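You operate a simulated robot arm through the tools that you are given. There is no shell and no other tool.

You are at the controls of a simulated two-armed robot. One attempt, no reset.

JOB
Turn off the label switch inside the cabinet; main switch off first.
Fine: shut and latch the door before switching on again; leave the other three. Where these are worked on the way, their far stop is far enough and under half their travel is too little: main switch.

It is judged by the outcome, as a careful person would: the job done as asked, and still so three seconds after it is handed in. It fails if anything else is knocked over, pushed out of place, dropped, spilled or broken.

ROBOT AND FRAMES
Two 7-joint arms with fingered hands on one trunk that stands fixed in place. Base frame: the origin is at the foot of the trunk, x ahead of it, y to its left, z up. Readings come in mm, rad, newtons and seconds.
The left shoulder is at [80, 241, 1767], the right one opposite. With the tool pointing down near the work surface each hand reaches from about 100 to 840 mm from the base axis, measured 20 degrees to its own side. Payload 4.9 kg a hand.
The tool frame of a hand sits at the grasp point between the pads (the TCP): z along the fingers, y along the line on which they close. The tips reach 32 mm beyond it. The gripper opens to 200 mm; its body begins 89 mm behind the TCP. The gripper is a hand of 4 fingers: y runs from the thumb to the fingers, the wrist lies at [0, 0, -267] in the tool frame.
Orientation is that of the tool frame in the base frame, as a unit quaternion [x, y, z, w]. With the fingers straight down and closing along the base's y, the tool's x points along the base's -x, its y along +y and its z along -z.

CONTROLS
- The arms move only by the tool play_rows. It takes "left_commands", "right_commands" or both (then of equal length, played together; a hand with none holds still); each is a list of rows, each a list of 6 numbers: the shift along the tool's x, y, z in units of 500 mm (1.0 is 500 mm), then the turn, a rotation vector about the tool's x, y, z in units of 180 degrees (1.0 is 180 degrees). In form: [[dx, dy, dz, ax, ay, az], ...]. A call has 1 to 20 rows; each row is the pose to reach, as a shift and turn from the pose commanded when the call began, along the tool's axes at that moment. A call with a number of a shift or a turn outside -1 to 1 is refused whole. Each row takes 0.2 s and may step no farther than 50 mm and 0.15 rad from the row before; otherwise, the whole call is refused. A pose out of reach is approached as far as the arm can. The call stops where the force on the tool passes 90 N (or 10 N more than at its start, if that is more) or the arm is blocked; 0.2 s more then pass. In this call time passes only in rows, and 0.2 s behind the last. The reply holds the time, the measured pose of the TCP, the force on the tool along the base axes, the opening and the grip force, in the units named above and with some noise, with the torque about the TCP (base axes, N m) and any sound that the robot's microphone picked up.
- Cameras (640 x 400 px; columns grow to the right, rows downward): "scene" is now at [118.7, 8.4, 1955.7]; the picture's right is [0.19, -0.98, 0.00], its down [-0.62, -0.12, -0.78] and it looks along [0.76, 0.15, -0.63] (base axes); focal length 310 px, centre (320, 200). "left" rides on the left gripper at [-69, -69, -116] in its tool frame; the picture's right is [0.71, -0.71, 0.00], its down [0.54, 0.54, -0.64] and it looks along [0.46, 0.45, 0.77] (tool axes); focal length 226 px, centre (320, 200). "right" rides on the right gripper at [69, -69, -116] in its tool frame; the picture's right is [0.71, 0.71, 0.00], its down [-0.54, 0.54, -0.64] and it looks along [-0.45, 0.45, 0.77] (tool axes); focal length 226 px, centre (320, 200).
- grab_frame(camera): a new picture of that camera. No time passes.
- slide_trunk(by): slides the trunk up (or, below 0, down) by that many mm; the arms and the scene camera ride with it, the base frame stays. It gives what a move gives, with no picture.
- set_fingers(finger1, finger2, finger3, thumb_bend, hand): sets how far each is bent, from 0 (flat) to 1 (curled in); at 0.3 the hand is open as for a grip, at 0.7 the pads meet at the TCP. One left out holds its place. A second passes; each finger stops where it meets its share of the squeeze, and holds until it gets a number again. It is the only way to open and close the hand. It gives what a move gives, with no picture; readings hold the bend of each and the force on the fingers (four entries, about 0 where the hand has none), thumb and palm.
- pan_tilt(pan, tilt): turns the head with the scene camera to pan (to the left, within 1.501 rad either way) and tilt (down, from -0.506 to 1.204), counted from straight ahead of the robot. It gives what a move gives.
- probe_pixels(camera, pixels): for up to 12 pixels [column, row] of the newest picture of that camera ("zoom" is the newest enlarged one), the place [x, y, z] in the base frame of the surface seen there, good to about 2 mm, but the place of the scene camera against the robot may be out by one fixed shift of up to 25 mm in any direction. No time passes.
- zoom(camera, box): a new picture of the part [left, top, right, bottom] of that camera's present view, enlarged. No time passes.
- finish_job(): hands the job in; it is judged then, once.

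Open the grippers and draw the arms clear of the work before you hand the job in, unless the task says otherwise.

The tools are called after ">>>" as name(argument=value, ...) on one line, values as JSON. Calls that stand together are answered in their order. play_rows: Moves the arms, as the interface text tells. Its arguments: {"type":"object","properties":{"left_commands":{"type":"array"},"right_commands":{"type":"array"}},"required":[]} The other tools are called the same way: slide_trunk (by) moves the trunk up or down; set_fingers (finger1, finger2, finger3, thumb_bend, hand) moves the fingers one by one; pan_tilt (pan, tilt) turns the head that bears the scene camera; grab_frame (camera) takes a picture; probe_pixels (camera, pixels) gives the place of the surface under pixels of a picture; zoom (camera, box) takes an enlarged picture of a part of a camera's view; finish_job () hands the job in.

At the start:

```text
t: 0.0
left_ee_pos: [461.4, 438.5, 1501.6]
left_orientation: [-0.001, 1.0, 0.0, 0.0]
left_force: [0.3, -0.1, -1.0]
left_wrist_torque: [0.0, 0.0, 0.02]
left_opening: 200.0
left_finger_force: 0.0
left_shape: jaw
left_bend: [0.3, 0.3, 0.3, 0.3]
left_finger forces: [0.0, 0.0, 0.0, 0.1, 0.0, 0.1]
right_ee_pos: [670.3, -93.5, 1532.3]
right_orientation: [0.001, 1.0, -0.001, 0.0]
right_force: [-0.1, 0.3, -0.2]
right_wrist_torque: [0.0, 0.0, 0.03]
right_opening: 200.0
right_finger_force: 0.1
right_shape: jaw
right_bend: [0.3, 0.3, 0.3, 0.3]
right_finger forces: [0.0, 0.0, 0.0, 0.0, 0.0, 0.0]
trunk travel left (down, up): [-675.0, 165.0]
head pan, tilt (commanded): [0.192, 0.681]
```

scene: 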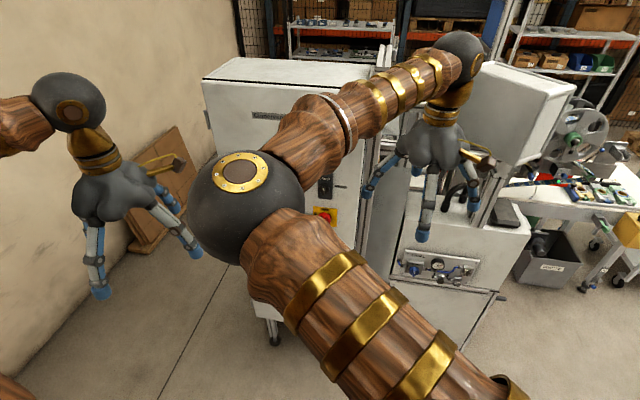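
right: 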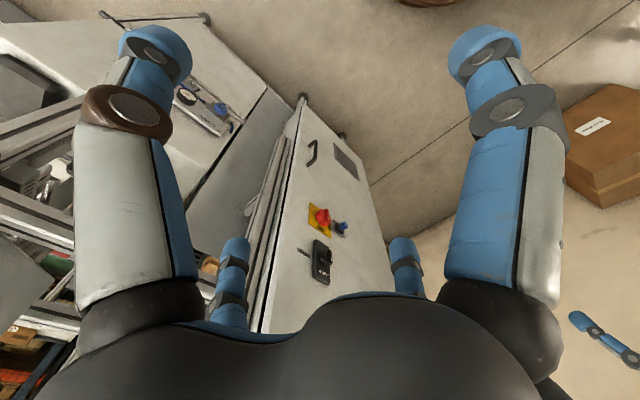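
left: 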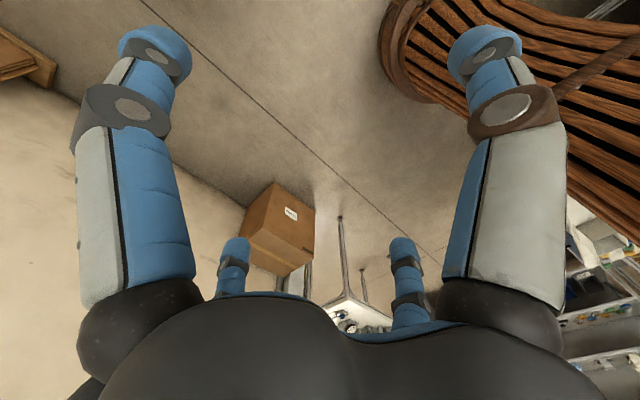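

The right arm hides most of the cabinet in the scene view; the cabinet front shows a black handle, a red/yellow switch and a black box near (325,200). I'll zoom in on the pictures to understand the layout.

>>> zoom(camera="right", box=[220, 80, 420, 320])

>>> zoom(camera="scene", box=[200, 40, 400, 360])

```text
1.67 times, centred on (320, 200) of right
```

zoom: 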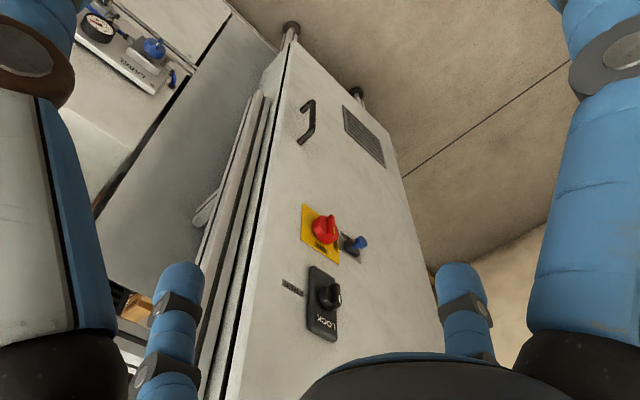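

```text
1.25 times, centred on (300, 200) of scene
```

zoom: 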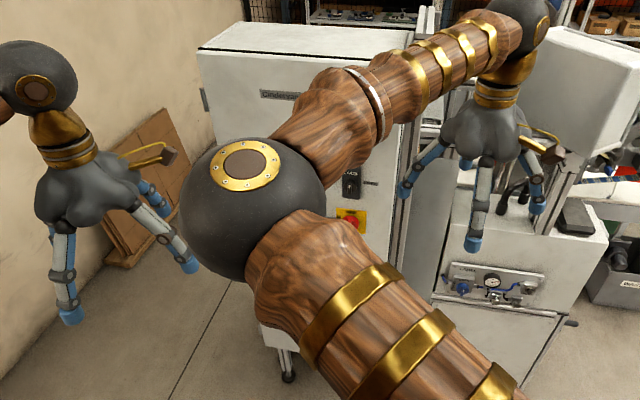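

I'll probe a set of points in the scene picture to get the geometry of the cabinet and surroundings.

>>> grab_frame(camera="scene")

>>> probe_pixels(camera="scene", pixels=[[205, 85], [240, 62], [365, 70], [355, 90], [330, 180], [325, 215], [275, 115], [255, 305], [340, 240], [500, 75], [470, 215], [430, 265]])

>>> probe_pixels(camera="right", pixels=[[322, 218], [322, 262], [341, 228], [311, 155], [303, 250], [344, 160], [295, 120], [280, 310], [375, 215]])

```text
taken
```

scene: 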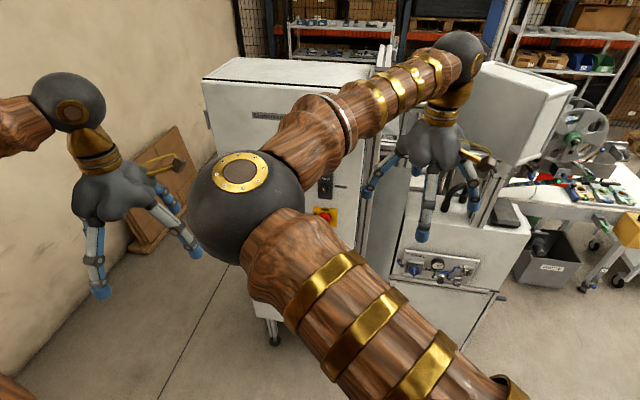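

```text
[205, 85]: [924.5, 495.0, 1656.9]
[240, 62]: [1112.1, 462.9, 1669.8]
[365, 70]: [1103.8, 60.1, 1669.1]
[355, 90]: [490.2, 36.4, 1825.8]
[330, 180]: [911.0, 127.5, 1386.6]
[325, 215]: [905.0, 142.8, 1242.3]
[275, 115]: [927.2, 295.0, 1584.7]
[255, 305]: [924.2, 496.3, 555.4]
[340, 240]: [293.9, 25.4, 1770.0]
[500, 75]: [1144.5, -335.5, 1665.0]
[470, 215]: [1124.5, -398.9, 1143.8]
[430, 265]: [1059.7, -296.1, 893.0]
```

```text
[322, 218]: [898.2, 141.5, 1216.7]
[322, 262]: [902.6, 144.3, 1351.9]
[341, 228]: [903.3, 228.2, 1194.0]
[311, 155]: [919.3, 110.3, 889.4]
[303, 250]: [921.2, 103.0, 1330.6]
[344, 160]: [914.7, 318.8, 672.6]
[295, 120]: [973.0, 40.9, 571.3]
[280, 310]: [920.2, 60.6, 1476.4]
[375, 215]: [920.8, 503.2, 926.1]
```

The cabinet front lies at about x=921 spanning y 60..500, with LOCK knob near [902,144,1352], red main switch near [898,141,1217], blue item near [903,228,1194] and door handle near [900,110,890]. I'll pull the right arm back and to its side for a clear view.

>>> play_rows(right_commands=[[0.05, -0.08, 0, 0, 0, 0], [0.1, -0.16, 0, 0, 0, 0], [0.15, -0.24, 0, 0, 0, 0], [0.2, -0.32, 0, 0, 0, 0], [0.25, -0.4, 0, 0, 0, 0], [0.3, -0.48, 0, 0, 0, 0], [0.35, -0.56, 0, 0, 0, 0], [0.4, -0.64, 0, 0, 0, 0], [0.44, -0.7, 0, 0, 0, 0]])

>>> grab_frame(camera="scene")

```text
t: 2.0
left_ee_pos: [461.5, 436.8, 1501.5]
left_orientation: [-0.001, 1.0, 0.001, 0.0]
left_force: [-1.1, -0.5, -0.6]
left_wrist_torque: [0.0, -0.04, -0.01]
left_opening: 199.5
left_finger_force: 0.1
left_shape: jaw
left_bend: [0.3, 0.3, 0.3, 0.3]
left_finger forces: [0.0, 0.1, 0.0, 0.0, 0.1, 0.0]
right_ee_pos: [449.9, -446.1, 1532.3]
right_orientation: [0.001, 1.0, 0.001, 0.0]
right_force: [-0.1, -0.8, -0.2]
right_wrist_torque: [0.06, 0.01, 0.02]
right_opening: 199.9
right_finger_force: 0.0
right_shape: jaw
right_bend: [0.3, 0.3, 0.3, 0.3]
right_finger forces: [0.1, 0.0, 0.0, 0.1, 0.1, 0.0]
trunk travel left (down, up): [-675.0, 165.0]
head pan, tilt (commanded): [0.192, 0.681]
```

```text
taken
```

scene: 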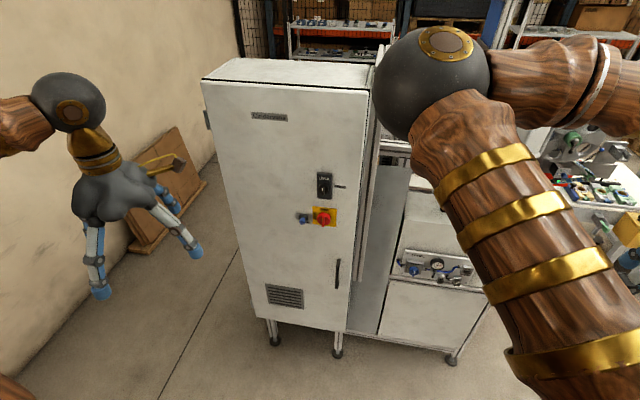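

Now the whole cabinet front is visible, with the lock at (325,185), main switch at (322,216), blue item at (303,218) and handle at (337,273). I'll zoom on these.

>>> zoom(camera="scene", box=[280, 160, 376, 240])

>>> probe_pixels(camera="scene", pixels=[[325, 180], [324, 193], [341, 186], [324, 217], [335, 225], [303, 218], [338, 262], [336, 285], [355, 200], [362, 100], [210, 100], [350, 328]])

```text
5.00 times, centred on (328, 200) of scene
```

zoom: 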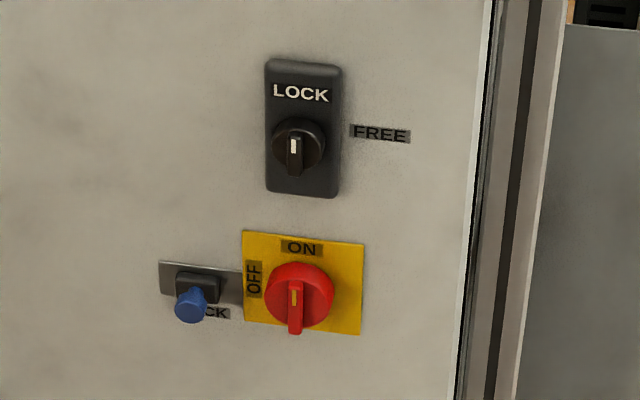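

```text
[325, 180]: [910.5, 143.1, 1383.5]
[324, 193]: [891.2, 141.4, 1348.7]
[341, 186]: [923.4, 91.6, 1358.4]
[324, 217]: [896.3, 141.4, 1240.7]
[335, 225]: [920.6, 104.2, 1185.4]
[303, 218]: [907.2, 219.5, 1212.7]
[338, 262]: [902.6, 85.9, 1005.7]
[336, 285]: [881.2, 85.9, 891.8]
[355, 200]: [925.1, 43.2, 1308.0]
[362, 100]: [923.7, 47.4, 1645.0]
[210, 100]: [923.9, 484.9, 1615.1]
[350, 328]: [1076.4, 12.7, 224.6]
```

The main knob shows ON with the marker up (OFF to the left), the door latch reads LOCK with FREE to the right, and a blue plunger sits at (303,218) beside the main switch. I'll lower the trunk so that these are more in line with the arms and the camera, then look again.

>>> slide_trunk(by=-300)

>>> pan_tilt(pan=0.2, tilt=0.5)

>>> grab_frame(camera="scene")

```text
t: 5.0
left_ee_pos: [461.0, 439.1, 1200.6]
left_orientation: [0.0, 1.0, 0.0, 0.0]
left_force: [0.0, 0.3, -0.8]
left_wrist_torque: [0.0, 0.02, 0.03]
left_opening: 200.0
left_finger_force: 0.0
left_shape: jaw
left_bend: [0.3, 0.3, 0.3, 0.3]
left_finger forces: [0.1, 0.0, 0.0, 0.0, 0.1, 0.0]
right_ee_pos: [450.6, -444.2, 1232.7]
right_orientation: [0.0, 1.0, 0.0, 0.0]
right_force: [-0.7, -0.9, 0.0]
right_wrist_torque: [0.0, -0.01, 0.02]
right_opening: 200.0
right_finger_force: 0.2
right_shape: jaw
right_bend: [0.3, 0.3, 0.3, 0.3]
right_finger forces: [0.0, 0.1, 0.0, 0.0, 0.0, 0.0]
trunk travel left (down, up): [-375.0, 465.0]
head pan, tilt (commanded): [0.192, 0.681]
```

```text
t: 5.7
left_ee_pos: [462.3, 438.7, 1201.9]
left_orientation: [0.001, 1.0, 0.0, 0.0]
left_force: [-0.1, 0.3, -0.3]
left_wrist_torque: [0.02, -0.01, -0.04]
left_opening: 199.7
left_finger_force: 0.2
left_shape: jaw
left_bend: [0.3, 0.3, 0.3, 0.3]
left_finger forces: [0.0, 0.1, 0.0, 0.0, 0.0, 0.0]
right_ee_pos: [449.6, -442.2, 1232.8]
right_orientation: [0.0, 1.0, 0.0, -0.001]
right_force: [-0.2, 0.4, 1.4]
right_wrist_torque: [-0.03, 0.02, 0.0]
right_opening: 199.7
right_finger_force: 0.0
right_shape: jaw
right_bend: [0.3, 0.3, 0.3, 0.3]
right_finger forces: [0.1, 0.1, 0.1, 0.0, 0.0, 0.0]
trunk travel left (down, up): [-375.0, 465.0]
head pan, tilt (commanded): [0.201, 0.499]
```

```text
taken
```

scene: 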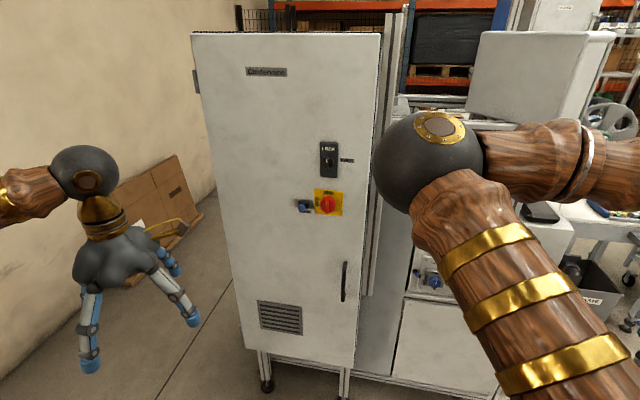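

I'll zoom on the controls area and on the handle from this lower viewpoint.

>>> zoom(camera="scene", box=[285, 180, 349, 220])

>>> zoom(camera="scene", box=[300, 130, 364, 170])

>>> zoom(camera="scene", box=[280, 240, 400, 315])

>>> zoom(camera="scene", box=[180, 20, 300, 95])

```text
10.00 times, centred on (317, 200) of scene
```

zoom: 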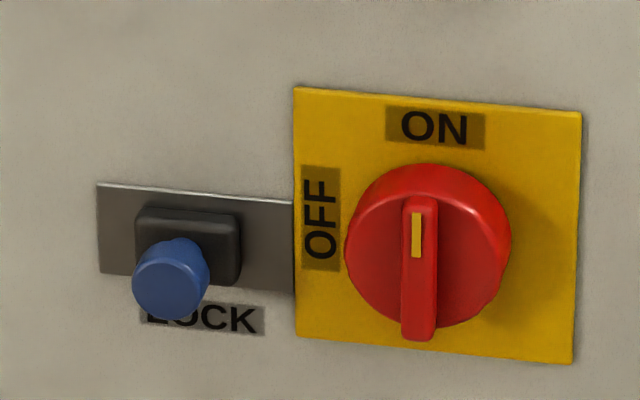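

```text
10.00 times, centred on (332, 150) of scene
```

zoom: 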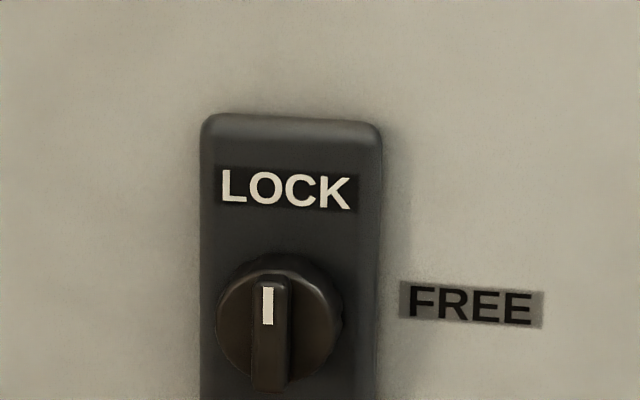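

```text
5.33 times, centred on (340, 278) of scene
```

zoom: 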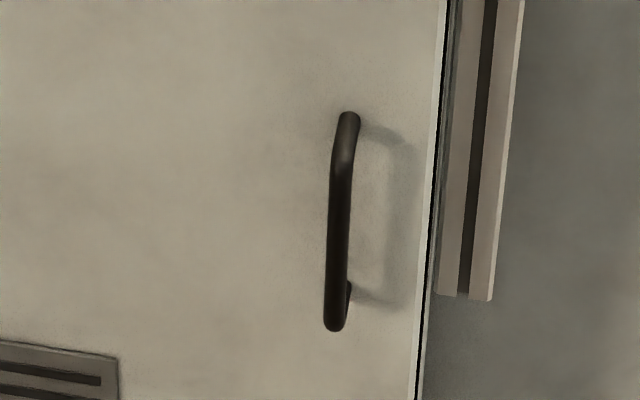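

```text
5.33 times, centred on (240, 58) of scene
```

zoom: 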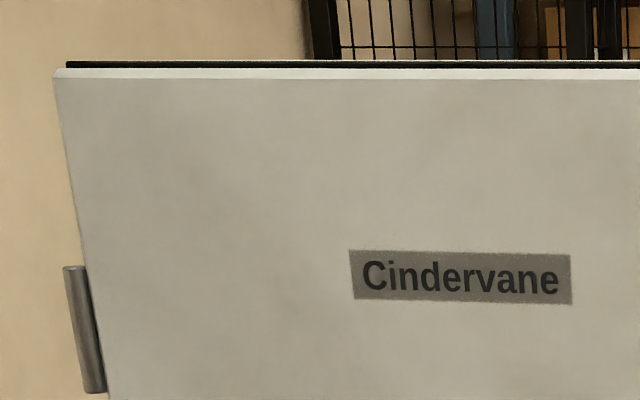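

The blue knob is a plunger labelled LOCK on a plate tied to the main switch, so it may be an interlock. I'll bring the left hand forward with fingers pointing at the cabinet (TCP about [751,101,1305]) to see it with its wrist camera from close by.

>>> play_rows(left_commands=[[-0.0483, -0.0563, -0.0173, 0, -0.0417, 0], [-0.0967, -0.1127, -0.0347, 0, -0.0833, 0], [-0.145, -0.169, -0.052, 0, -0.125, 0], [-0.1933, -0.2253, -0.0693, 0, -0.1667, 0], [-0.2417, -0.2817, -0.0867, 0, -0.2083, 0], [-0.29, -0.338, -0.104, 0, -0.25, 0], [-0.3383, -0.3943, -0.1213, 0, -0.2917, 0], [-0.3867, -0.4507, -0.1387, 0, -0.3333, 0], [-0.435, -0.507, -0.156, 0, -0.375, 0], [-0.4833, -0.5633, -0.1733, 0, -0.4167, 0], [-0.5317, -0.6197, -0.1907, 0, -0.4583, 0], [-0.58, -0.676, -0.208, 0, -0.5, 0]])

>>> grab_frame(camera="left")

>>> grab_frame(camera="scene")

```text
t: 8.3
left_ee_pos: [751.1, 98.1, 1304.1]
left_orientation: [0.0, 0.707, 0.001, 0.707]
left_force: [-0.1, -1.6, 0.0]
left_wrist_torque: [-0.01, -0.01, 0.01]
left_opening: 199.9
left_finger_force: 0.1
left_shape: jaw
left_bend: [0.3, 0.3, 0.3, 0.3]
left_finger forces: [0.1, 0.0, 0.0, 0.1, 0.0, 0.1]
right_ee_pos: [451.0, -444.0, 1232.7]
right_orientation: [0.0, 1.0, -0.001, 0.0]
right_force: [0.3, 0.3, -0.3]
right_wrist_torque: [0.05, 0.01, 0.04]
right_opening: 199.9
right_finger_force: 0.0
right_shape: jaw
right_bend: [0.3, 0.3, 0.3, 0.3]
right_finger forces: [0.0, 0.0, 0.1, 0.1, 0.2, 0.1]
trunk travel left (down, up): [-375.0, 465.0]
head pan, tilt (commanded): [0.201, 0.499]
```

```text
taken
```

left: 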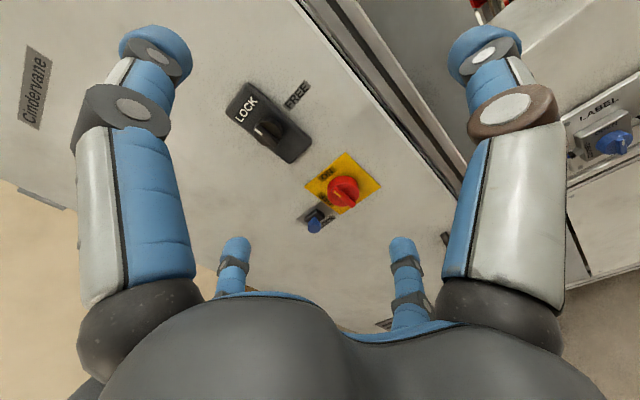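

```text
taken
```

scene: 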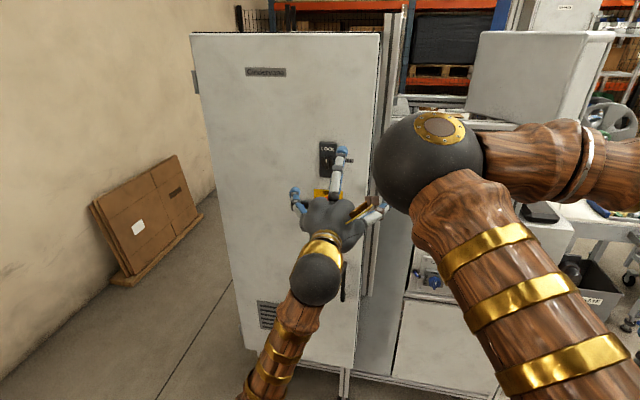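

The left camera now sees LOCK latch at (262,128), main switch at (343,190) and plunger at (315,222). I'll zoom there and probe the key points.

>>> zoom(camera="left", box=[280, 140, 400, 240])

>>> probe_pixels(camera="zoom", pixels=[[322, 200], [345, 185], [300, 215], [312, 240], [360, 225], [330, 150], [440, 190], [200, 318], [185, 330], [215, 285], [240, 290], [120, 300]])

```text
4.00 times, centred on (340, 190) of left
```

zoom: 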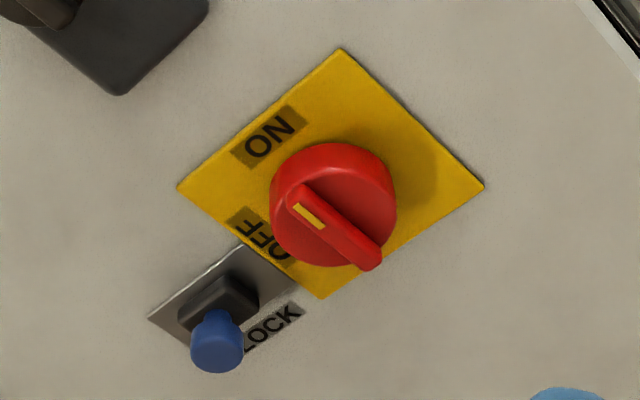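

```text
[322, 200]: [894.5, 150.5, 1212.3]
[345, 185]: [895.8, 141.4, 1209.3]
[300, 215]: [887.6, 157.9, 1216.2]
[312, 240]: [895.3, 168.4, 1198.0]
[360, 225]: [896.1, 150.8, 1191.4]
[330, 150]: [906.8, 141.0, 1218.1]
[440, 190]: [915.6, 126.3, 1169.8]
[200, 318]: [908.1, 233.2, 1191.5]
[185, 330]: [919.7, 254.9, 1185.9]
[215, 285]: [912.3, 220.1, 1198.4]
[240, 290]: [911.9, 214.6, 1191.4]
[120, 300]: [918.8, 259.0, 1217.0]
```

I'll zoom tighter on the main switch and the plunger for accurate positions.

>>> zoom(camera="left", box=[320, 170, 368, 200])

>>> probe_pixels(camera="zoom", pixels=[[240, 200], [280, 170], [200, 150], [410, 390], [320, 290], [330, 80], [470, 200], [470, 360], [110, 260], [220, 350], [400, 100], [560, 140]])

>>> zoom(camera="left", box=[290, 205, 338, 235])

>>> probe_pixels(camera="zoom", pixels=[[330, 230], [300, 280], [370, 280], [335, 330], [330, 180], [340, 130], [280, 120], [400, 150], [270, 170], [160, 170], [440, 80], [520, 140]])

```text
13.33 times, centred on (344, 185) of left
```

zoom: 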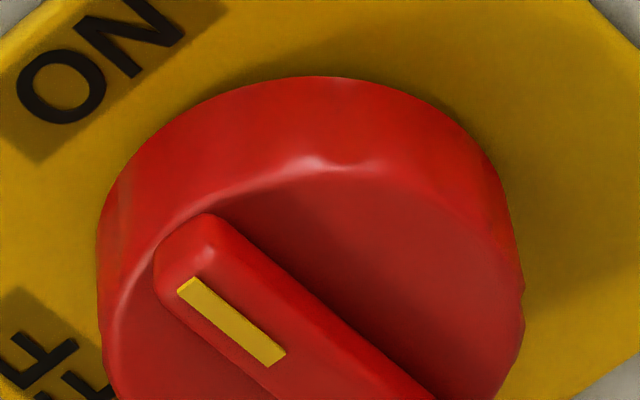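

```text
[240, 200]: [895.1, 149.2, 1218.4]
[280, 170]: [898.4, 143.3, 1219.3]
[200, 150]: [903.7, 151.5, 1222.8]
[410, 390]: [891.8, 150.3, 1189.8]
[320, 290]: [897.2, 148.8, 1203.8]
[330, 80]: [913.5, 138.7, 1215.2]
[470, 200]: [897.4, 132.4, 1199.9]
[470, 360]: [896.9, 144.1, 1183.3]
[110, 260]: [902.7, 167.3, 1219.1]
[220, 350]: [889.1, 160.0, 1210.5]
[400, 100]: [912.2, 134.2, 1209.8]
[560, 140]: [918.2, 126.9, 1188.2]
```

```text
13.33 times, centred on (314, 220) of left
```

zoom: 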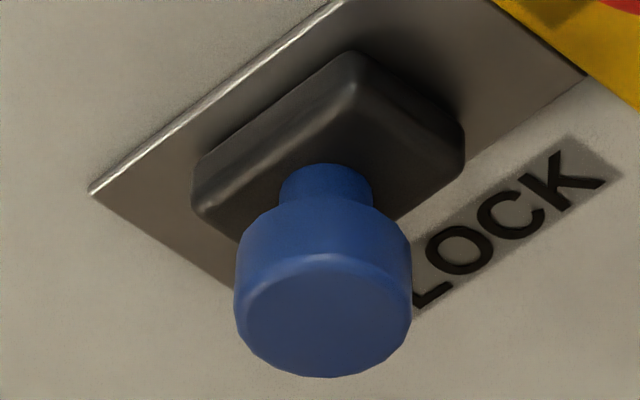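

```text
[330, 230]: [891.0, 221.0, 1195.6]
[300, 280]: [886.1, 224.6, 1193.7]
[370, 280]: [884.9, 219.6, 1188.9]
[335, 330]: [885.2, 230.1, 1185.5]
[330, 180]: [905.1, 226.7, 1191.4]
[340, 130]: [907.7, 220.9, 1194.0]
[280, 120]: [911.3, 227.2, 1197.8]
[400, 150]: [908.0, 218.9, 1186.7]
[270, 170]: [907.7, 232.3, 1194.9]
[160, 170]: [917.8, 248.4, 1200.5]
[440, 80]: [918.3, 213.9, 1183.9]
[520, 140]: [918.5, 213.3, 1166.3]
```

The plunger is a push/pull mushroom knob with face near [885,225,1190]. I'll probe the plate corners and knob rim to fix the main switch's centre, and view the LOCK latch too.

>>> zoom(camera="left", box=[300, 150, 380, 230])

>>> zoom(camera="left", box=[292, 148, 388, 208])

```text
5.00 times, centred on (340, 190) of left
```

zoom: 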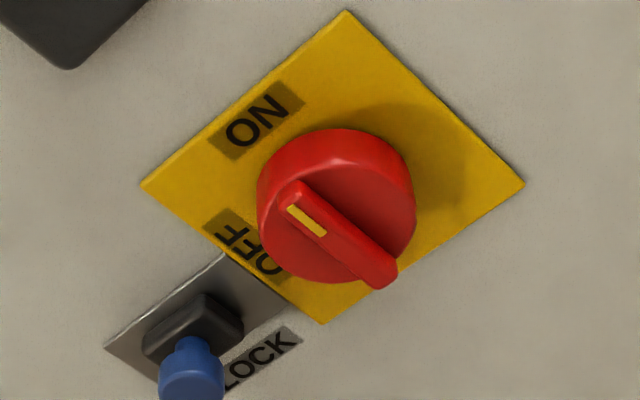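

```text
6.67 times, centred on (340, 178) of left
```

zoom: 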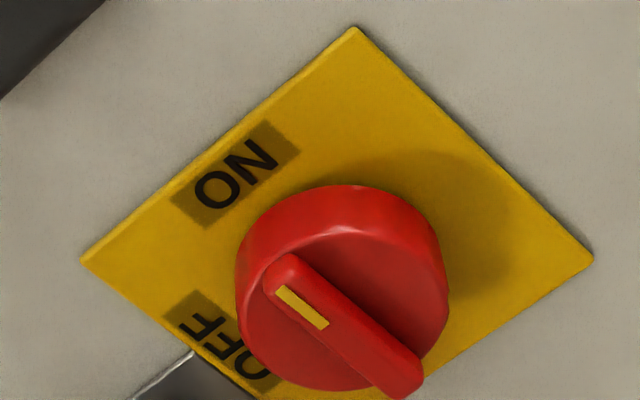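

I'll probe the plate corners and knob features in this newest zoom.

>>> probe_pixels(camera="zoom", pixels=[[355, 35], [585, 258], [92, 262], [340, 212], [275, 265], [300, 300], [390, 350], [345, 320], [405, 385], [430, 300], [260, 330], [320, 375]])

>>> zoom(camera="left", box=[220, 80, 316, 170])

>>> probe_pixels(camera="zoom", pixels=[[320, 220], [330, 200], [300, 230], [250, 80], [420, 300]])

```text
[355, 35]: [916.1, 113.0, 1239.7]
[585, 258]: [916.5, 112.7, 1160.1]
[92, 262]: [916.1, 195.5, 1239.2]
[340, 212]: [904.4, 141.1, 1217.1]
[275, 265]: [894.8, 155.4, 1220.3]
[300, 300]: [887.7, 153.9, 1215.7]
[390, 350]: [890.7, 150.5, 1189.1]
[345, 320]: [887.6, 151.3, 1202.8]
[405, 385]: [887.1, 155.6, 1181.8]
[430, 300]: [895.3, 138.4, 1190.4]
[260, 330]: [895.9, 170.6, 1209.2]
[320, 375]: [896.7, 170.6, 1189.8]
```

```text
4.44 times, centred on (268, 125) of left
```

zoom: 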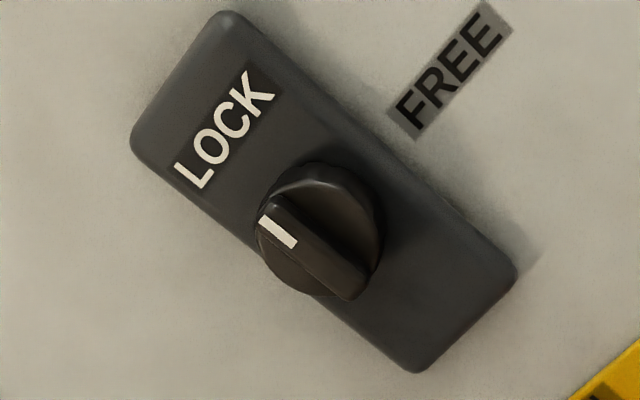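

```text
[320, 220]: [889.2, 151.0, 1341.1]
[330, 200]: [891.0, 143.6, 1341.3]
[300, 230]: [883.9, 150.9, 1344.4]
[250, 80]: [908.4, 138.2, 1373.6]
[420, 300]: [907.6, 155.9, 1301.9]
```

Plate spans y 113..195, z 1160..1239, so the main knob is centred near (154,1200) with its ridge top at x≈887; the latch knob is near (149,1339). Now I'll probe my own fingertips in the left picture and in the scene to learn the hand geometry and the scene camera's offset.

>>> probe_pixels(camera="left", pixels=[[155, 35], [155, 60], [485, 35], [485, 60], [237, 242], [402, 242], [237, 260], [402, 260], [135, 110], [512, 105]])

>>> zoom(camera="scene", box=[280, 130, 408, 230])

>>> probe_pixels(camera="scene", pixels=[[342, 152], [296, 206], [385, 207], [338, 170], [336, 235]])

```text
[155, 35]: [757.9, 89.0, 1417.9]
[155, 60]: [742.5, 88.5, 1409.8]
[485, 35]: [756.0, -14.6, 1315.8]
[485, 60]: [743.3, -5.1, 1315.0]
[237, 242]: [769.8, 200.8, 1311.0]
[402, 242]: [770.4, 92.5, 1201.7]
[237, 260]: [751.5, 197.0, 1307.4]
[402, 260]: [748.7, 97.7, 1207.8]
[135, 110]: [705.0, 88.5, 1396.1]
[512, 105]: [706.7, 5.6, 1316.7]
```

```text
4.00 times, centred on (344, 180) of scene
```

zoom: 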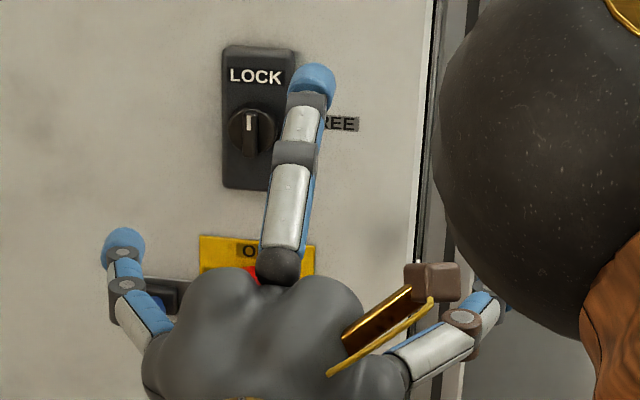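

```text
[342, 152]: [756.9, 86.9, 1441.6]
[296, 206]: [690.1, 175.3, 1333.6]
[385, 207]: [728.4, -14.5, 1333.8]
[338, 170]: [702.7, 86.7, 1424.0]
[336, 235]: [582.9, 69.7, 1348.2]
```

My digits form a cross (thumb at -y, others at +y and ±x), tips about 18 mm beyond the TCP when open; the scene camera reads roughly +24 mm too high and about 10 mm too far right. I'll move the left hand back to the upper left, turned 50° so its camera watches the main switch while the right hand works.

>>> play_rows(left_commands=[[-0.0065, 0.058, -0.0378, 0.0347, 0, 0], [-0.013, 0.116, -0.0755, 0.0694, 0, 0], [-0.0195, 0.174, -0.1133, 0.1042, 0, 0], [-0.026, 0.232, -0.151, 0.1389, 0, 0], [-0.0325, 0.29, -0.1888, 0.1736, 0, 0], [-0.039, 0.348, -0.2265, 0.2083, 0, 0], [-0.0455, 0.406, -0.2643, 0.2431, 0, 0], [-0.052, 0.464, -0.302, 0.2778, 0, 0]])

>>> grab_frame(camera="left")

```text
t: 10.1
left_ee_pos: [599.2, 332.4, 1331.5]
left_orientation: [0.299, 0.64, -0.299, 0.642]
left_force: [0.3, 1.4, 0.5]
left_wrist_torque: [0.02, -0.02, -0.02]
left_opening: 199.7
left_finger_force: 0.1
left_shape: jaw
left_bend: [0.3, 0.3, 0.3, 0.3]
left_finger forces: [0.1, 0.1, 0.0, 0.1, 0.1, 0.0]
right_ee_pos: [450.5, -441.9, 1233.6]
right_orientation: [0.0, 1.0, 0.0, 0.001]
right_force: [0.9, 0.1, -0.9]
right_wrist_torque: [-0.02, -0.01, 0.0]
right_opening: 200.0
right_finger_force: 0.0
right_shape: jaw
right_bend: [0.3, 0.3, 0.3, 0.3]
right_finger forces: [0.0, 0.0, 0.0, 0.0, 0.0, 0.0]
trunk travel left (down, up): [-375.0, 465.0]
head pan, tilt (commanded): [0.201, 0.499]
```

```text
taken
```

left: 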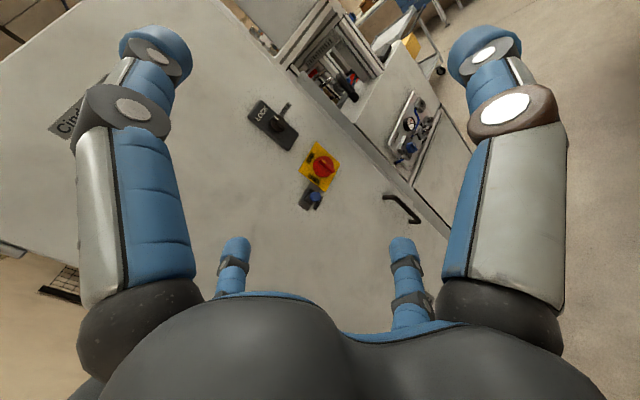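

This view shows the latch, main switch, plunger and handle together. I'll zoom and probe them for a second measurement, particularly the handle.

>>> zoom(camera="left", box=[280, 130, 376, 220])

>>> probe_pixels(camera="zoom", pixels=[[300, 90], [410, 135], [345, 250], [230, 195], [305, 178], [320, 160], [280, 160], [335, 150], [240, 295], [268, 285]])

>>> zoom(camera="left", box=[370, 180, 434, 230])

>>> probe_pixels(camera="zoom", pixels=[[230, 145], [300, 150], [370, 160], [430, 200], [470, 250], [490, 310], [250, 200]])

```text
4.44 times, centred on (328, 175) of left
```

zoom: 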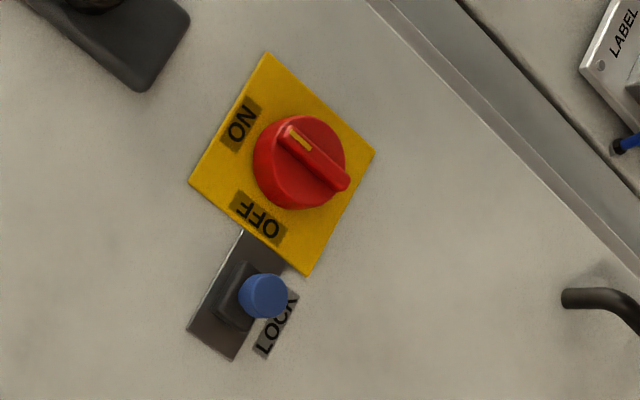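

```text
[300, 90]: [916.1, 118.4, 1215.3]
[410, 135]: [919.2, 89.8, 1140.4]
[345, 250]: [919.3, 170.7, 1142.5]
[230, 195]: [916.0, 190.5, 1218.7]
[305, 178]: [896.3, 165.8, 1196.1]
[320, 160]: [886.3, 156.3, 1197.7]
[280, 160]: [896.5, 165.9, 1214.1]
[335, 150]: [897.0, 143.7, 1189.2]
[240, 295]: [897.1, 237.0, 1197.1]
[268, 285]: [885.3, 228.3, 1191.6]
```

```text
8.00 times, centred on (402, 205) of left
```

zoom: 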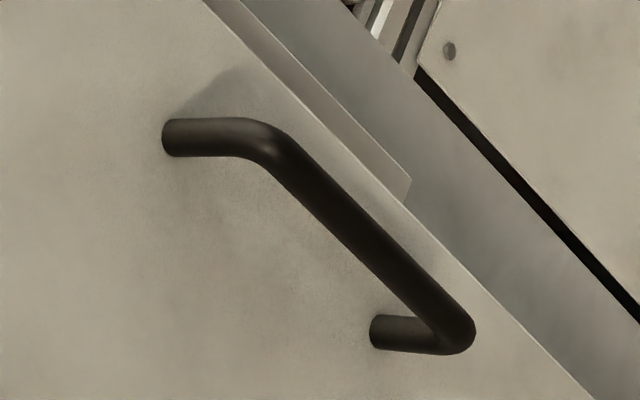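

```text
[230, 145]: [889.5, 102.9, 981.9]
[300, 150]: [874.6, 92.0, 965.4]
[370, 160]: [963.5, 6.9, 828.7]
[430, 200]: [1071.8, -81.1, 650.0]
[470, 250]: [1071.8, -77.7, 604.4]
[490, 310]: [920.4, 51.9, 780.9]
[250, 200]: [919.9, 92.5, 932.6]
```

I'll probe more points on the handle bar in this zoom.

>>> probe_pixels(camera="zoom", pixels=[[185, 137], [265, 140], [310, 185], [345, 220], [380, 258], [415, 295], [450, 335], [390, 335], [330, 210]])

```text
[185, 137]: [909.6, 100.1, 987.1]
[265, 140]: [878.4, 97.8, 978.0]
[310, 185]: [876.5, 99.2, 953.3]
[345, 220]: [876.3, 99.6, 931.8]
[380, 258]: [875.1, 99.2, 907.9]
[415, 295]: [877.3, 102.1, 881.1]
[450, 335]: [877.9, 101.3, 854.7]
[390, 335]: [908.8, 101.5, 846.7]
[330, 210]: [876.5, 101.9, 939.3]
```

Handle bar runs z 848–985 at about (881, 97). Now I'll bring the right hand round to fingers-forward, standing off in front of the main switch at about [740,50,1200].

>>> play_rows(right_commands=[[-0.0414, 0.0703, 0.0047, 0, -0.0357, 0], [-0.0829, 0.1406, 0.0094, 0, -0.0714, 0], [-0.1243, 0.2109, 0.0141, 0, -0.1071, 0], [-0.1657, 0.2811, 0.0189, 0, -0.1429, 0], [-0.2071, 0.3514, 0.0236, 0, -0.1786, 0], [-0.2486, 0.4217, 0.0283, 0, -0.2143, 0], [-0.29, 0.492, 0.033, 0, -0.25, 0], [-0.3314, 0.5623, 0.0377, 0, -0.2857, 0], [-0.3729, 0.6326, 0.0424, 0, -0.3214, 0], [-0.4143, 0.7029, 0.0471, 0, -0.3571, 0], [-0.4557, 0.7731, 0.0519, 0, -0.3929, 0], [-0.4971, 0.8434, 0.0566, 0, -0.4286, 0], [-0.5386, 0.9137, 0.0613, 0, -0.4643, 0], [-0.58, 0.984, 0.066, 0, -0.5, 0]])

>>> set_fingers(hand="right", finger1=0.3, finger2=0.6, finger3=0.3, thumb_bend=0.6)

>>> grab_frame(camera="right")

>>> grab_frame(camera="left")

>>> grab_frame(camera="scene")

```text
t: 12.3
left_ee_pos: [600.9, 329.9, 1332.0]
left_orientation: [0.3, 0.64, -0.299, 0.641]
left_force: [0.1, 0.5, -0.5]
left_wrist_torque: [0.0, -0.01, 0.0]
left_opening: 199.9
left_finger_force: 0.0
left_shape: jaw
left_bend: [0.3, 0.3, 0.3, 0.3]
left_finger forces: [0.1, 0.0, 0.0, 0.0, 0.0, 0.1]
right_ee_pos: [669.2, -201.6, 1210.1]
right_orientation: [0.084, 0.851, -0.038, 0.517]
right_force: [0.0, 0.2, 0.2]
right_wrist_torque: [0.0, -0.01, -0.01]
right_opening: 199.9
right_finger_force: 0.1
right_shape: jaw
right_bend: [0.3, 0.3, 0.3, 0.3]
right_finger forces: [0.0, 0.0, 0.1, 0.0, 0.1, 0.0]
trunk travel left (down, up): [-375.0, 465.0]
head pan, tilt (commanded): [0.201, 0.499]
stopped in row 10 (right hand): the arm was blocked; the commanded pose is now the measured one
```

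```text
t: 13.3
left_ee_pos: [600.6, 331.1, 1332.0]
left_orientation: [0.298, 0.641, -0.299, 0.641]
left_force: [-0.3, 0.2, 0.2]
left_wrist_torque: [0.0, -0.02, 0.03]
left_opening: 199.8
left_finger_force: 0.0
left_shape: jaw
left_bend: [0.3, 0.3, 0.3, 0.3]
left_finger forces: [0.1, 0.1, 0.0, 0.0, 0.0, 0.0]
right_ee_pos: [669.9, -202.9, 1209.1]
right_orientation: [0.084, 0.851, -0.039, 0.516]
right_force: [0.2, 0.8, 0.1]
right_wrist_torque: [-0.01, 0.03, -0.01]
right_opening: 100.1
right_finger_force: 0.1
right_shape: fingers
right_bend: [0.3, 0.6, 0.3, 0.6]
right_finger forces: [0.1, 0.0, 0.0, 0.0, 0.0, 0.1]
trunk travel left (down, up): [-375.0, 465.0]
head pan, tilt (commanded): [0.201, 0.499]
```

```text
taken
```

right: 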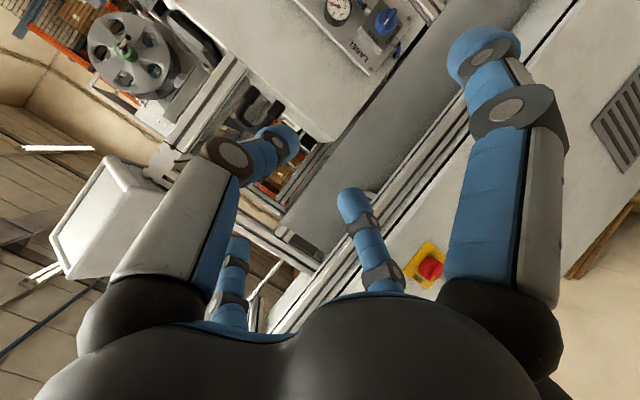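

```text
taken
```

left: 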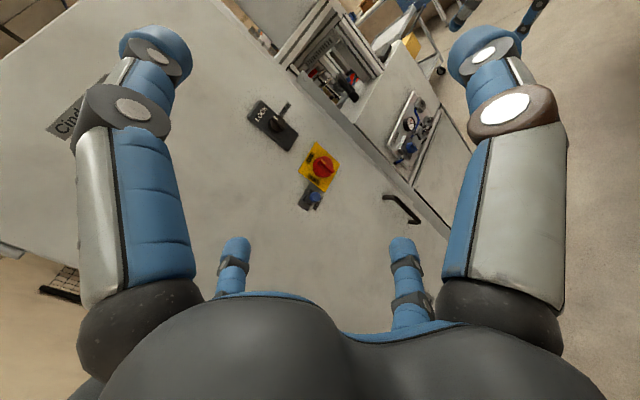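

```text
taken
```

scene: 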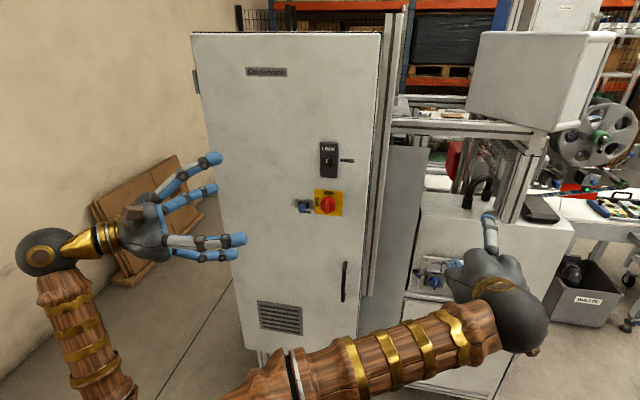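

The right arm was blocked in row 10 at about [669,-202,1210] with the turn part done; its forearm crosses from the lower middle of the scene picture. I'll tilt the head down to see how the elbow lies.

>>> pan_tilt(pan=0.0, tilt=1.1)

>>> grab_frame(camera="scene")

```text
t: 14.3
left_ee_pos: [600.2, 329.8, 1331.6]
left_orientation: [0.298, 0.641, -0.297, 0.642]
left_force: [-0.4, -0.4, 0.5]
left_wrist_torque: [0.01, 0.01, -0.02]
left_opening: 200.0
left_finger_force: 0.1
left_shape: jaw
left_bend: [0.3, 0.3, 0.3, 0.3]
left_finger forces: [0.0, 0.1, 0.0, 0.0, 0.0, 0.1]
right_ee_pos: [669.8, -203.2, 1209.7]
right_orientation: [0.083, 0.852, -0.038, 0.516]
right_force: [0.1, -0.6, 0.7]
right_wrist_torque: [0.01, 0.01, 0.02]
right_opening: 100.2
right_finger_force: 0.1
right_shape: fingers
right_bend: [0.3, 0.6, 0.3, 0.6]
right_finger forces: [0.0, 0.1, 0.1, 0.1, 0.0, 0.0]
trunk travel left (down, up): [-375.0, 465.0]
head pan, tilt (commanded): [0.0, 1.1]
```

```text
taken
```

scene: 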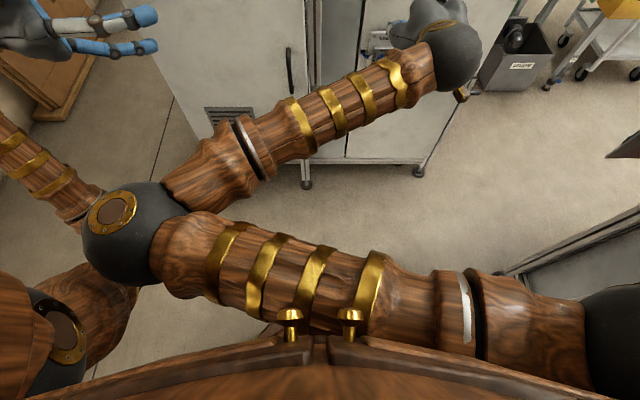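

The right elbow ball at (125,230) swings across in front of the trunk and is up against the left arm. I'll probe some points to understand the arm's lay.

>>> probe_pixels(camera="scene", pixels=[[130, 215], [60, 330], [620, 350], [455, 60], [300, 280], [40, 170], [60, 290], [200, 190]])

```text
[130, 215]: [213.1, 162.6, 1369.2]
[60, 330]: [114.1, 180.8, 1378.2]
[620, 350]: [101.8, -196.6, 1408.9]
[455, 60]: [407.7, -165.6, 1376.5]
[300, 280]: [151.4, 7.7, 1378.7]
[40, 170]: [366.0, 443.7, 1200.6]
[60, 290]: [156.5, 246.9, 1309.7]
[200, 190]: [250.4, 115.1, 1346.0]
```

The right elbow bumps the left shoulder, so the right arm cannot come in this way. I'll back the right arm out to its earlier parked pose and first try the main switch with the left hand.

>>> play_rows(right_commands=[[0.0123, -0.0609, -0.0371, -0.0028, 0.0384, -0.0062], [0.0245, -0.1219, -0.0741, -0.0057, 0.0768, -0.0124], [0.0368, -0.1828, -0.1112, -0.0085, 0.1153, -0.0185], [0.0491, -0.2437, -0.1483, -0.0113, 0.1537, -0.0247], [0.0613, -0.3047, -0.1853, -0.0142, 0.1921, -0.0309], [0.0736, -0.3656, -0.2224, -0.017, 0.2305, -0.0371], [0.0859, -0.4265, -0.2595, -0.0198, 0.269, -0.0432], [0.0981, -0.4875, -0.2965, -0.0227, 0.3074, -0.0494], [0.1104, -0.5484, -0.3336, -0.0255, 0.3458, -0.0556]])

>>> grab_frame(camera="scene")

```text
t: 16.3
left_ee_pos: [601.5, 329.5, 1332.3]
left_orientation: [0.299, 0.642, -0.299, 0.64]
left_force: [0.3, -0.8, 0.0]
left_wrist_torque: [0.03, 0.0, 0.02]
left_opening: 199.9
left_finger_force: 0.1
left_shape: jaw
left_bend: [0.3, 0.3, 0.3, 0.3]
left_finger forces: [0.0, 0.1, 0.0, 0.0, 0.1, 0.1]
right_ee_pos: [450.0, -444.0, 1229.8]
right_orientation: [0.0, 1.0, 0.001, -0.001]
right_force: [0.5, -0.2, -0.3]
right_wrist_torque: [0.01, -0.01, -0.02]
right_opening: 100.2
right_finger_force: 0.1
right_shape: fingers
right_bend: [0.3, 0.6, 0.3, 0.6]
right_finger forces: [0.0, 0.1, 0.1, 0.0, 0.0, 0.0]
trunk travel left (down, up): [-375.0, 465.0]
head pan, tilt (commanded): [0.0, 1.1]
```

```text
taken
```

scene: 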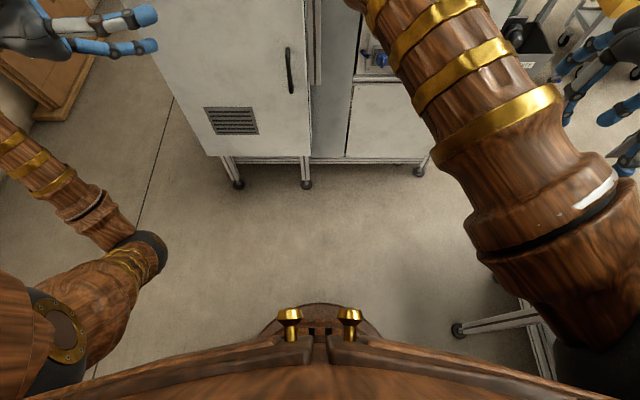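

The right arm is clear again. I'll set the left digits partly closed (thumb and finger 2 at 0.6, fingers 1 and 3 at 0.58) and bring the left hand straight in front of the main switch at [800,155,1200].

>>> set_fingers(hand="left", finger1=0.58, finger2=0.6, finger3=0.58, thumb_bend=0.6)

>>> play_rows(left_commands=[[0.0328, 0.0102, 0.0656, -0.0347, 0, 0], [0.0655, 0.0204, 0.1313, -0.0694, 0, 0], [0.0983, 0.0305, 0.1969, -0.1042, 0, 0], [0.131, 0.0407, 0.2625, -0.1389, 0, 0], [0.1638, 0.0509, 0.3281, -0.1736, 0, 0], [0.1965, 0.0611, 0.3938, -0.2083, 0, 0], [0.2293, 0.0712, 0.4594, -0.2431, 0, 0], [0.262, 0.0814, 0.525, -0.2778, 0, 0]])

>>> pan_tilt(pan=0.2, tilt=0.5)

>>> grab_frame(camera="left")

>>> grab_frame(camera="scene")

```text
t: 17.3
left_ee_pos: [601.0, 331.6, 1331.8]
left_orientation: [0.298, 0.641, -0.298, 0.642]
left_force: [-0.2, 0.0, -0.9]
left_wrist_torque: [0.0, 0.01, 0.01]
left_opening: 39.4
left_finger_force: 0.1
left_shape: fingers
left_bend: [0.57, 0.6, 0.57, 0.6]
left_finger forces: [0.0, 0.0, 0.1, 0.1, 0.0, 0.1]
right_ee_pos: [449.4, -442.3, 1230.3]
right_orientation: [0.001, 1.0, 0.0, 0.001]
right_force: [-0.5, 1.0, -1.0]
right_wrist_torque: [-0.01, 0.03, -0.03]
right_opening: 99.8
right_finger_force: 0.1
right_shape: fingers
right_bend: [0.3, 0.6, 0.3, 0.6]
right_finger forces: [0.0, 0.1, 0.0, 0.0, 0.0, 0.0]
trunk travel left (down, up): [-375.0, 465.0]
head pan, tilt (commanded): [0.0, 1.1]
```

```text
t: 19.1
left_ee_pos: [800.7, 156.7, 1199.6]
left_orientation: [-0.001, 0.708, 0.001, 0.706]
left_force: [0.0, -0.9, 0.8]
left_wrist_torque: [0.02, 0.0, 0.02]
left_opening: 39.2
left_finger_force: 0.1
left_shape: fingers
left_bend: [0.57, 0.6, 0.57, 0.6]
left_finger forces: [0.1, 0.0, 0.0, 0.0, 0.0, 0.0]
right_ee_pos: [451.7, -444.9, 1229.8]
right_orientation: [0.0, 1.0, 0.001, 0.001]
right_force: [0.3, 0.8, -0.9]
right_wrist_torque: [0.05, 0.02, -0.01]
right_opening: 99.7
right_finger_force: 0.0
right_shape: fingers
right_bend: [0.3, 0.6, 0.3, 0.6]
right_finger forces: [0.0, 0.1, 0.1, 0.0, 0.1, 0.0]
trunk travel left (down, up): [-375.0, 465.0]
head pan, tilt (commanded): [0.0, 1.1]
```

```text
t: 20.1
left_ee_pos: [801.1, 158.2, 1200.4]
left_orientation: [0.0, 0.708, 0.0, 0.707]
left_force: [1.0, 0.6, -0.6]
left_wrist_torque: [0.02, 0.01, -0.01]
left_opening: 39.1
left_finger_force: 0.1
left_shape: fingers
left_bend: [0.57, 0.6, 0.57, 0.6]
left_finger forces: [0.0, 0.1, 0.0, 0.0, 0.0, 0.1]
right_ee_pos: [449.6, -442.3, 1230.6]
right_orientation: [0.001, 1.0, 0.0, 0.001]
right_force: [0.6, -0.5, 0.1]
right_wrist_torque: [-0.01, 0.0, -0.01]
right_opening: 99.9
right_finger_force: 0.0
right_shape: fingers
right_bend: [0.3, 0.6, 0.3, 0.6]
right_finger forces: [0.1, 0.1, 0.0, 0.0, 0.0, 0.1]
trunk travel left (down, up): [-375.0, 465.0]
head pan, tilt (commanded): [0.201, 0.499]
```

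```text
taken
```

left: 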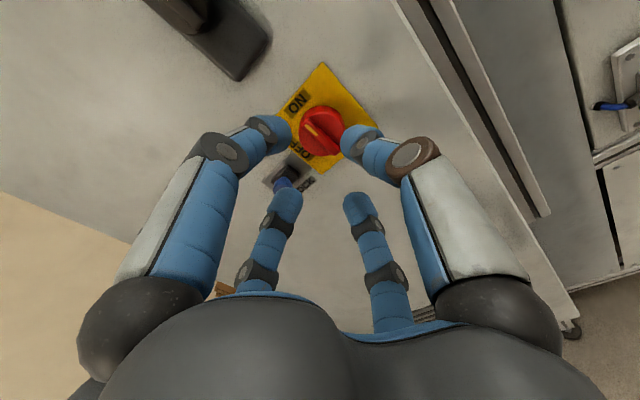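

```text
taken
```

scene: 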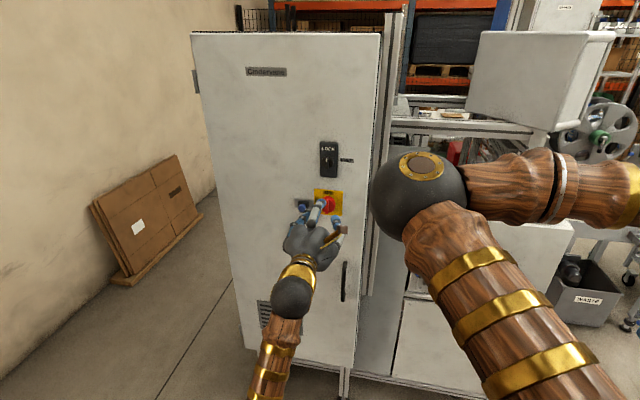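

The digits now surround the approach axis. I'll probe fingertip positions and the knob in this picture to confirm alignment before closing in.

>>> probe_pixels(camera="left", pixels=[[280, 122], [270, 128], [350, 130], [365, 132], [290, 195], [287, 205], [358, 200], [320, 135], [312, 130], [335, 148], [285, 183]])

>>> zoom(camera="left", box=[240, 70, 400, 230])

```text
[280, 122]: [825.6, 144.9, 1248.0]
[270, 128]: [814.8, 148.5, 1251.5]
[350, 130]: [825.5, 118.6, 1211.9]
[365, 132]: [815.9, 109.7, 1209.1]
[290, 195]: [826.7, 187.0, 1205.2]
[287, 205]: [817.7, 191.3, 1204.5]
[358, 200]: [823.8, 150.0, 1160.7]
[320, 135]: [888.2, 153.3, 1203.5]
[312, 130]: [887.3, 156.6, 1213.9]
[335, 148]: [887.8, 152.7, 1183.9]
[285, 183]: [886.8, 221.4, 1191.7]
```

```text
2.50 times, centred on (320, 150) of left
```

zoom: 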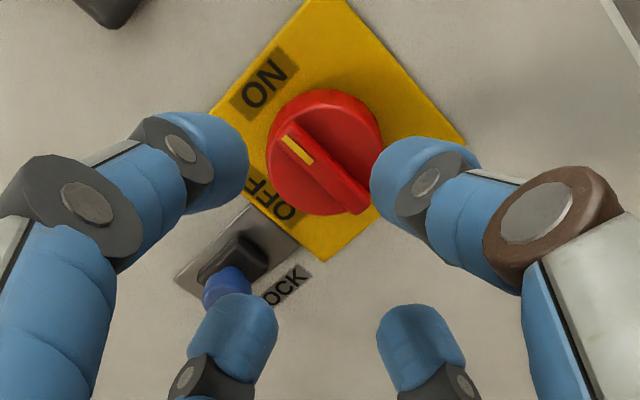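

Tips reach about 28 mm beyond the TCP and the axis lines up with the knob (ridge at y≈155, z 1180–1220). I'll advance 61 mm so the tips straddle the ridge, then pinch with thumb and finger 2.

>>> play_rows(left_commands=[[0, -0.002, 0.04, 0, 0, 0], [0, -0.004, 0.08, 0, 0, 0], [0, -0.004, 0.105, 0, 0, 0], [0, -0.004, 0.122, 0, 0, 0]])

>>> grab_frame(camera="left")

>>> zoom(camera="left", box=[240, 90, 400, 250])

```text
t: 21.1
left_ee_pos: [862.2, 153.0, 1200.2]
left_orientation: [-0.001, 0.708, 0.0, 0.707]
left_force: [0.2, 0.1, -0.1]
left_wrist_torque: [0.01, -0.05, -0.01]
left_opening: 38.9
left_finger_force: 0.1
left_shape: fingers
left_bend: [0.57, 0.6, 0.57, 0.6]
left_finger forces: [0.0, 0.0, 0.0, 0.1, 0.1, 0.0]
right_ee_pos: [450.5, -442.4, 1229.3]
right_orientation: [0.001, 1.0, 0.0, 0.001]
right_force: [-0.1, 0.4, 0.5]
right_wrist_torque: [0.01, 0.03, 0.01]
right_opening: 100.0
right_finger_force: 0.0
right_shape: fingers
right_bend: [0.3, 0.6, 0.3, 0.6]
right_finger forces: [0.0, 0.2, 0.0, 0.1, 0.0, 0.1]
trunk travel left (down, up): [-375.0, 465.0]
head pan, tilt (commanded): [0.201, 0.499]
```

```text
taken
```

left: 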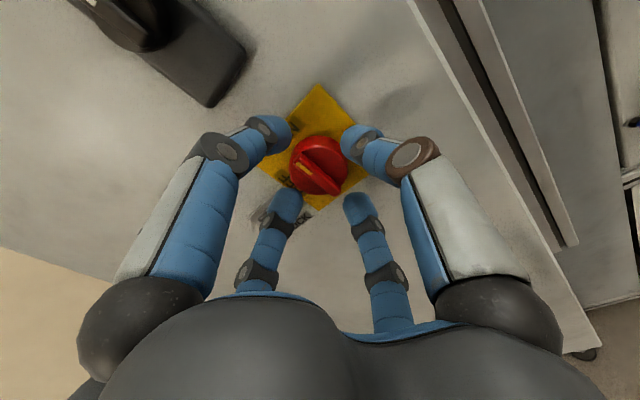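

```text
2.50 times, centred on (320, 170) of left
```

zoom: 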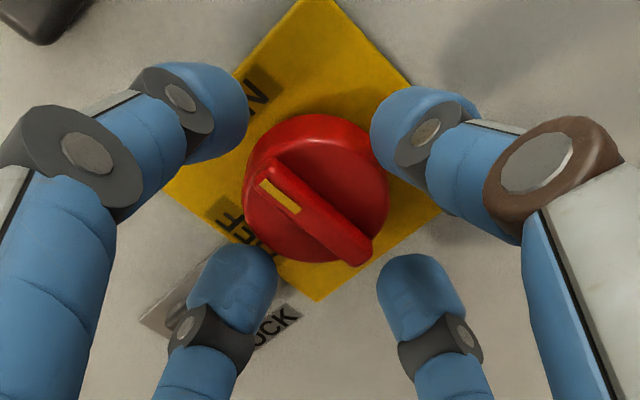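

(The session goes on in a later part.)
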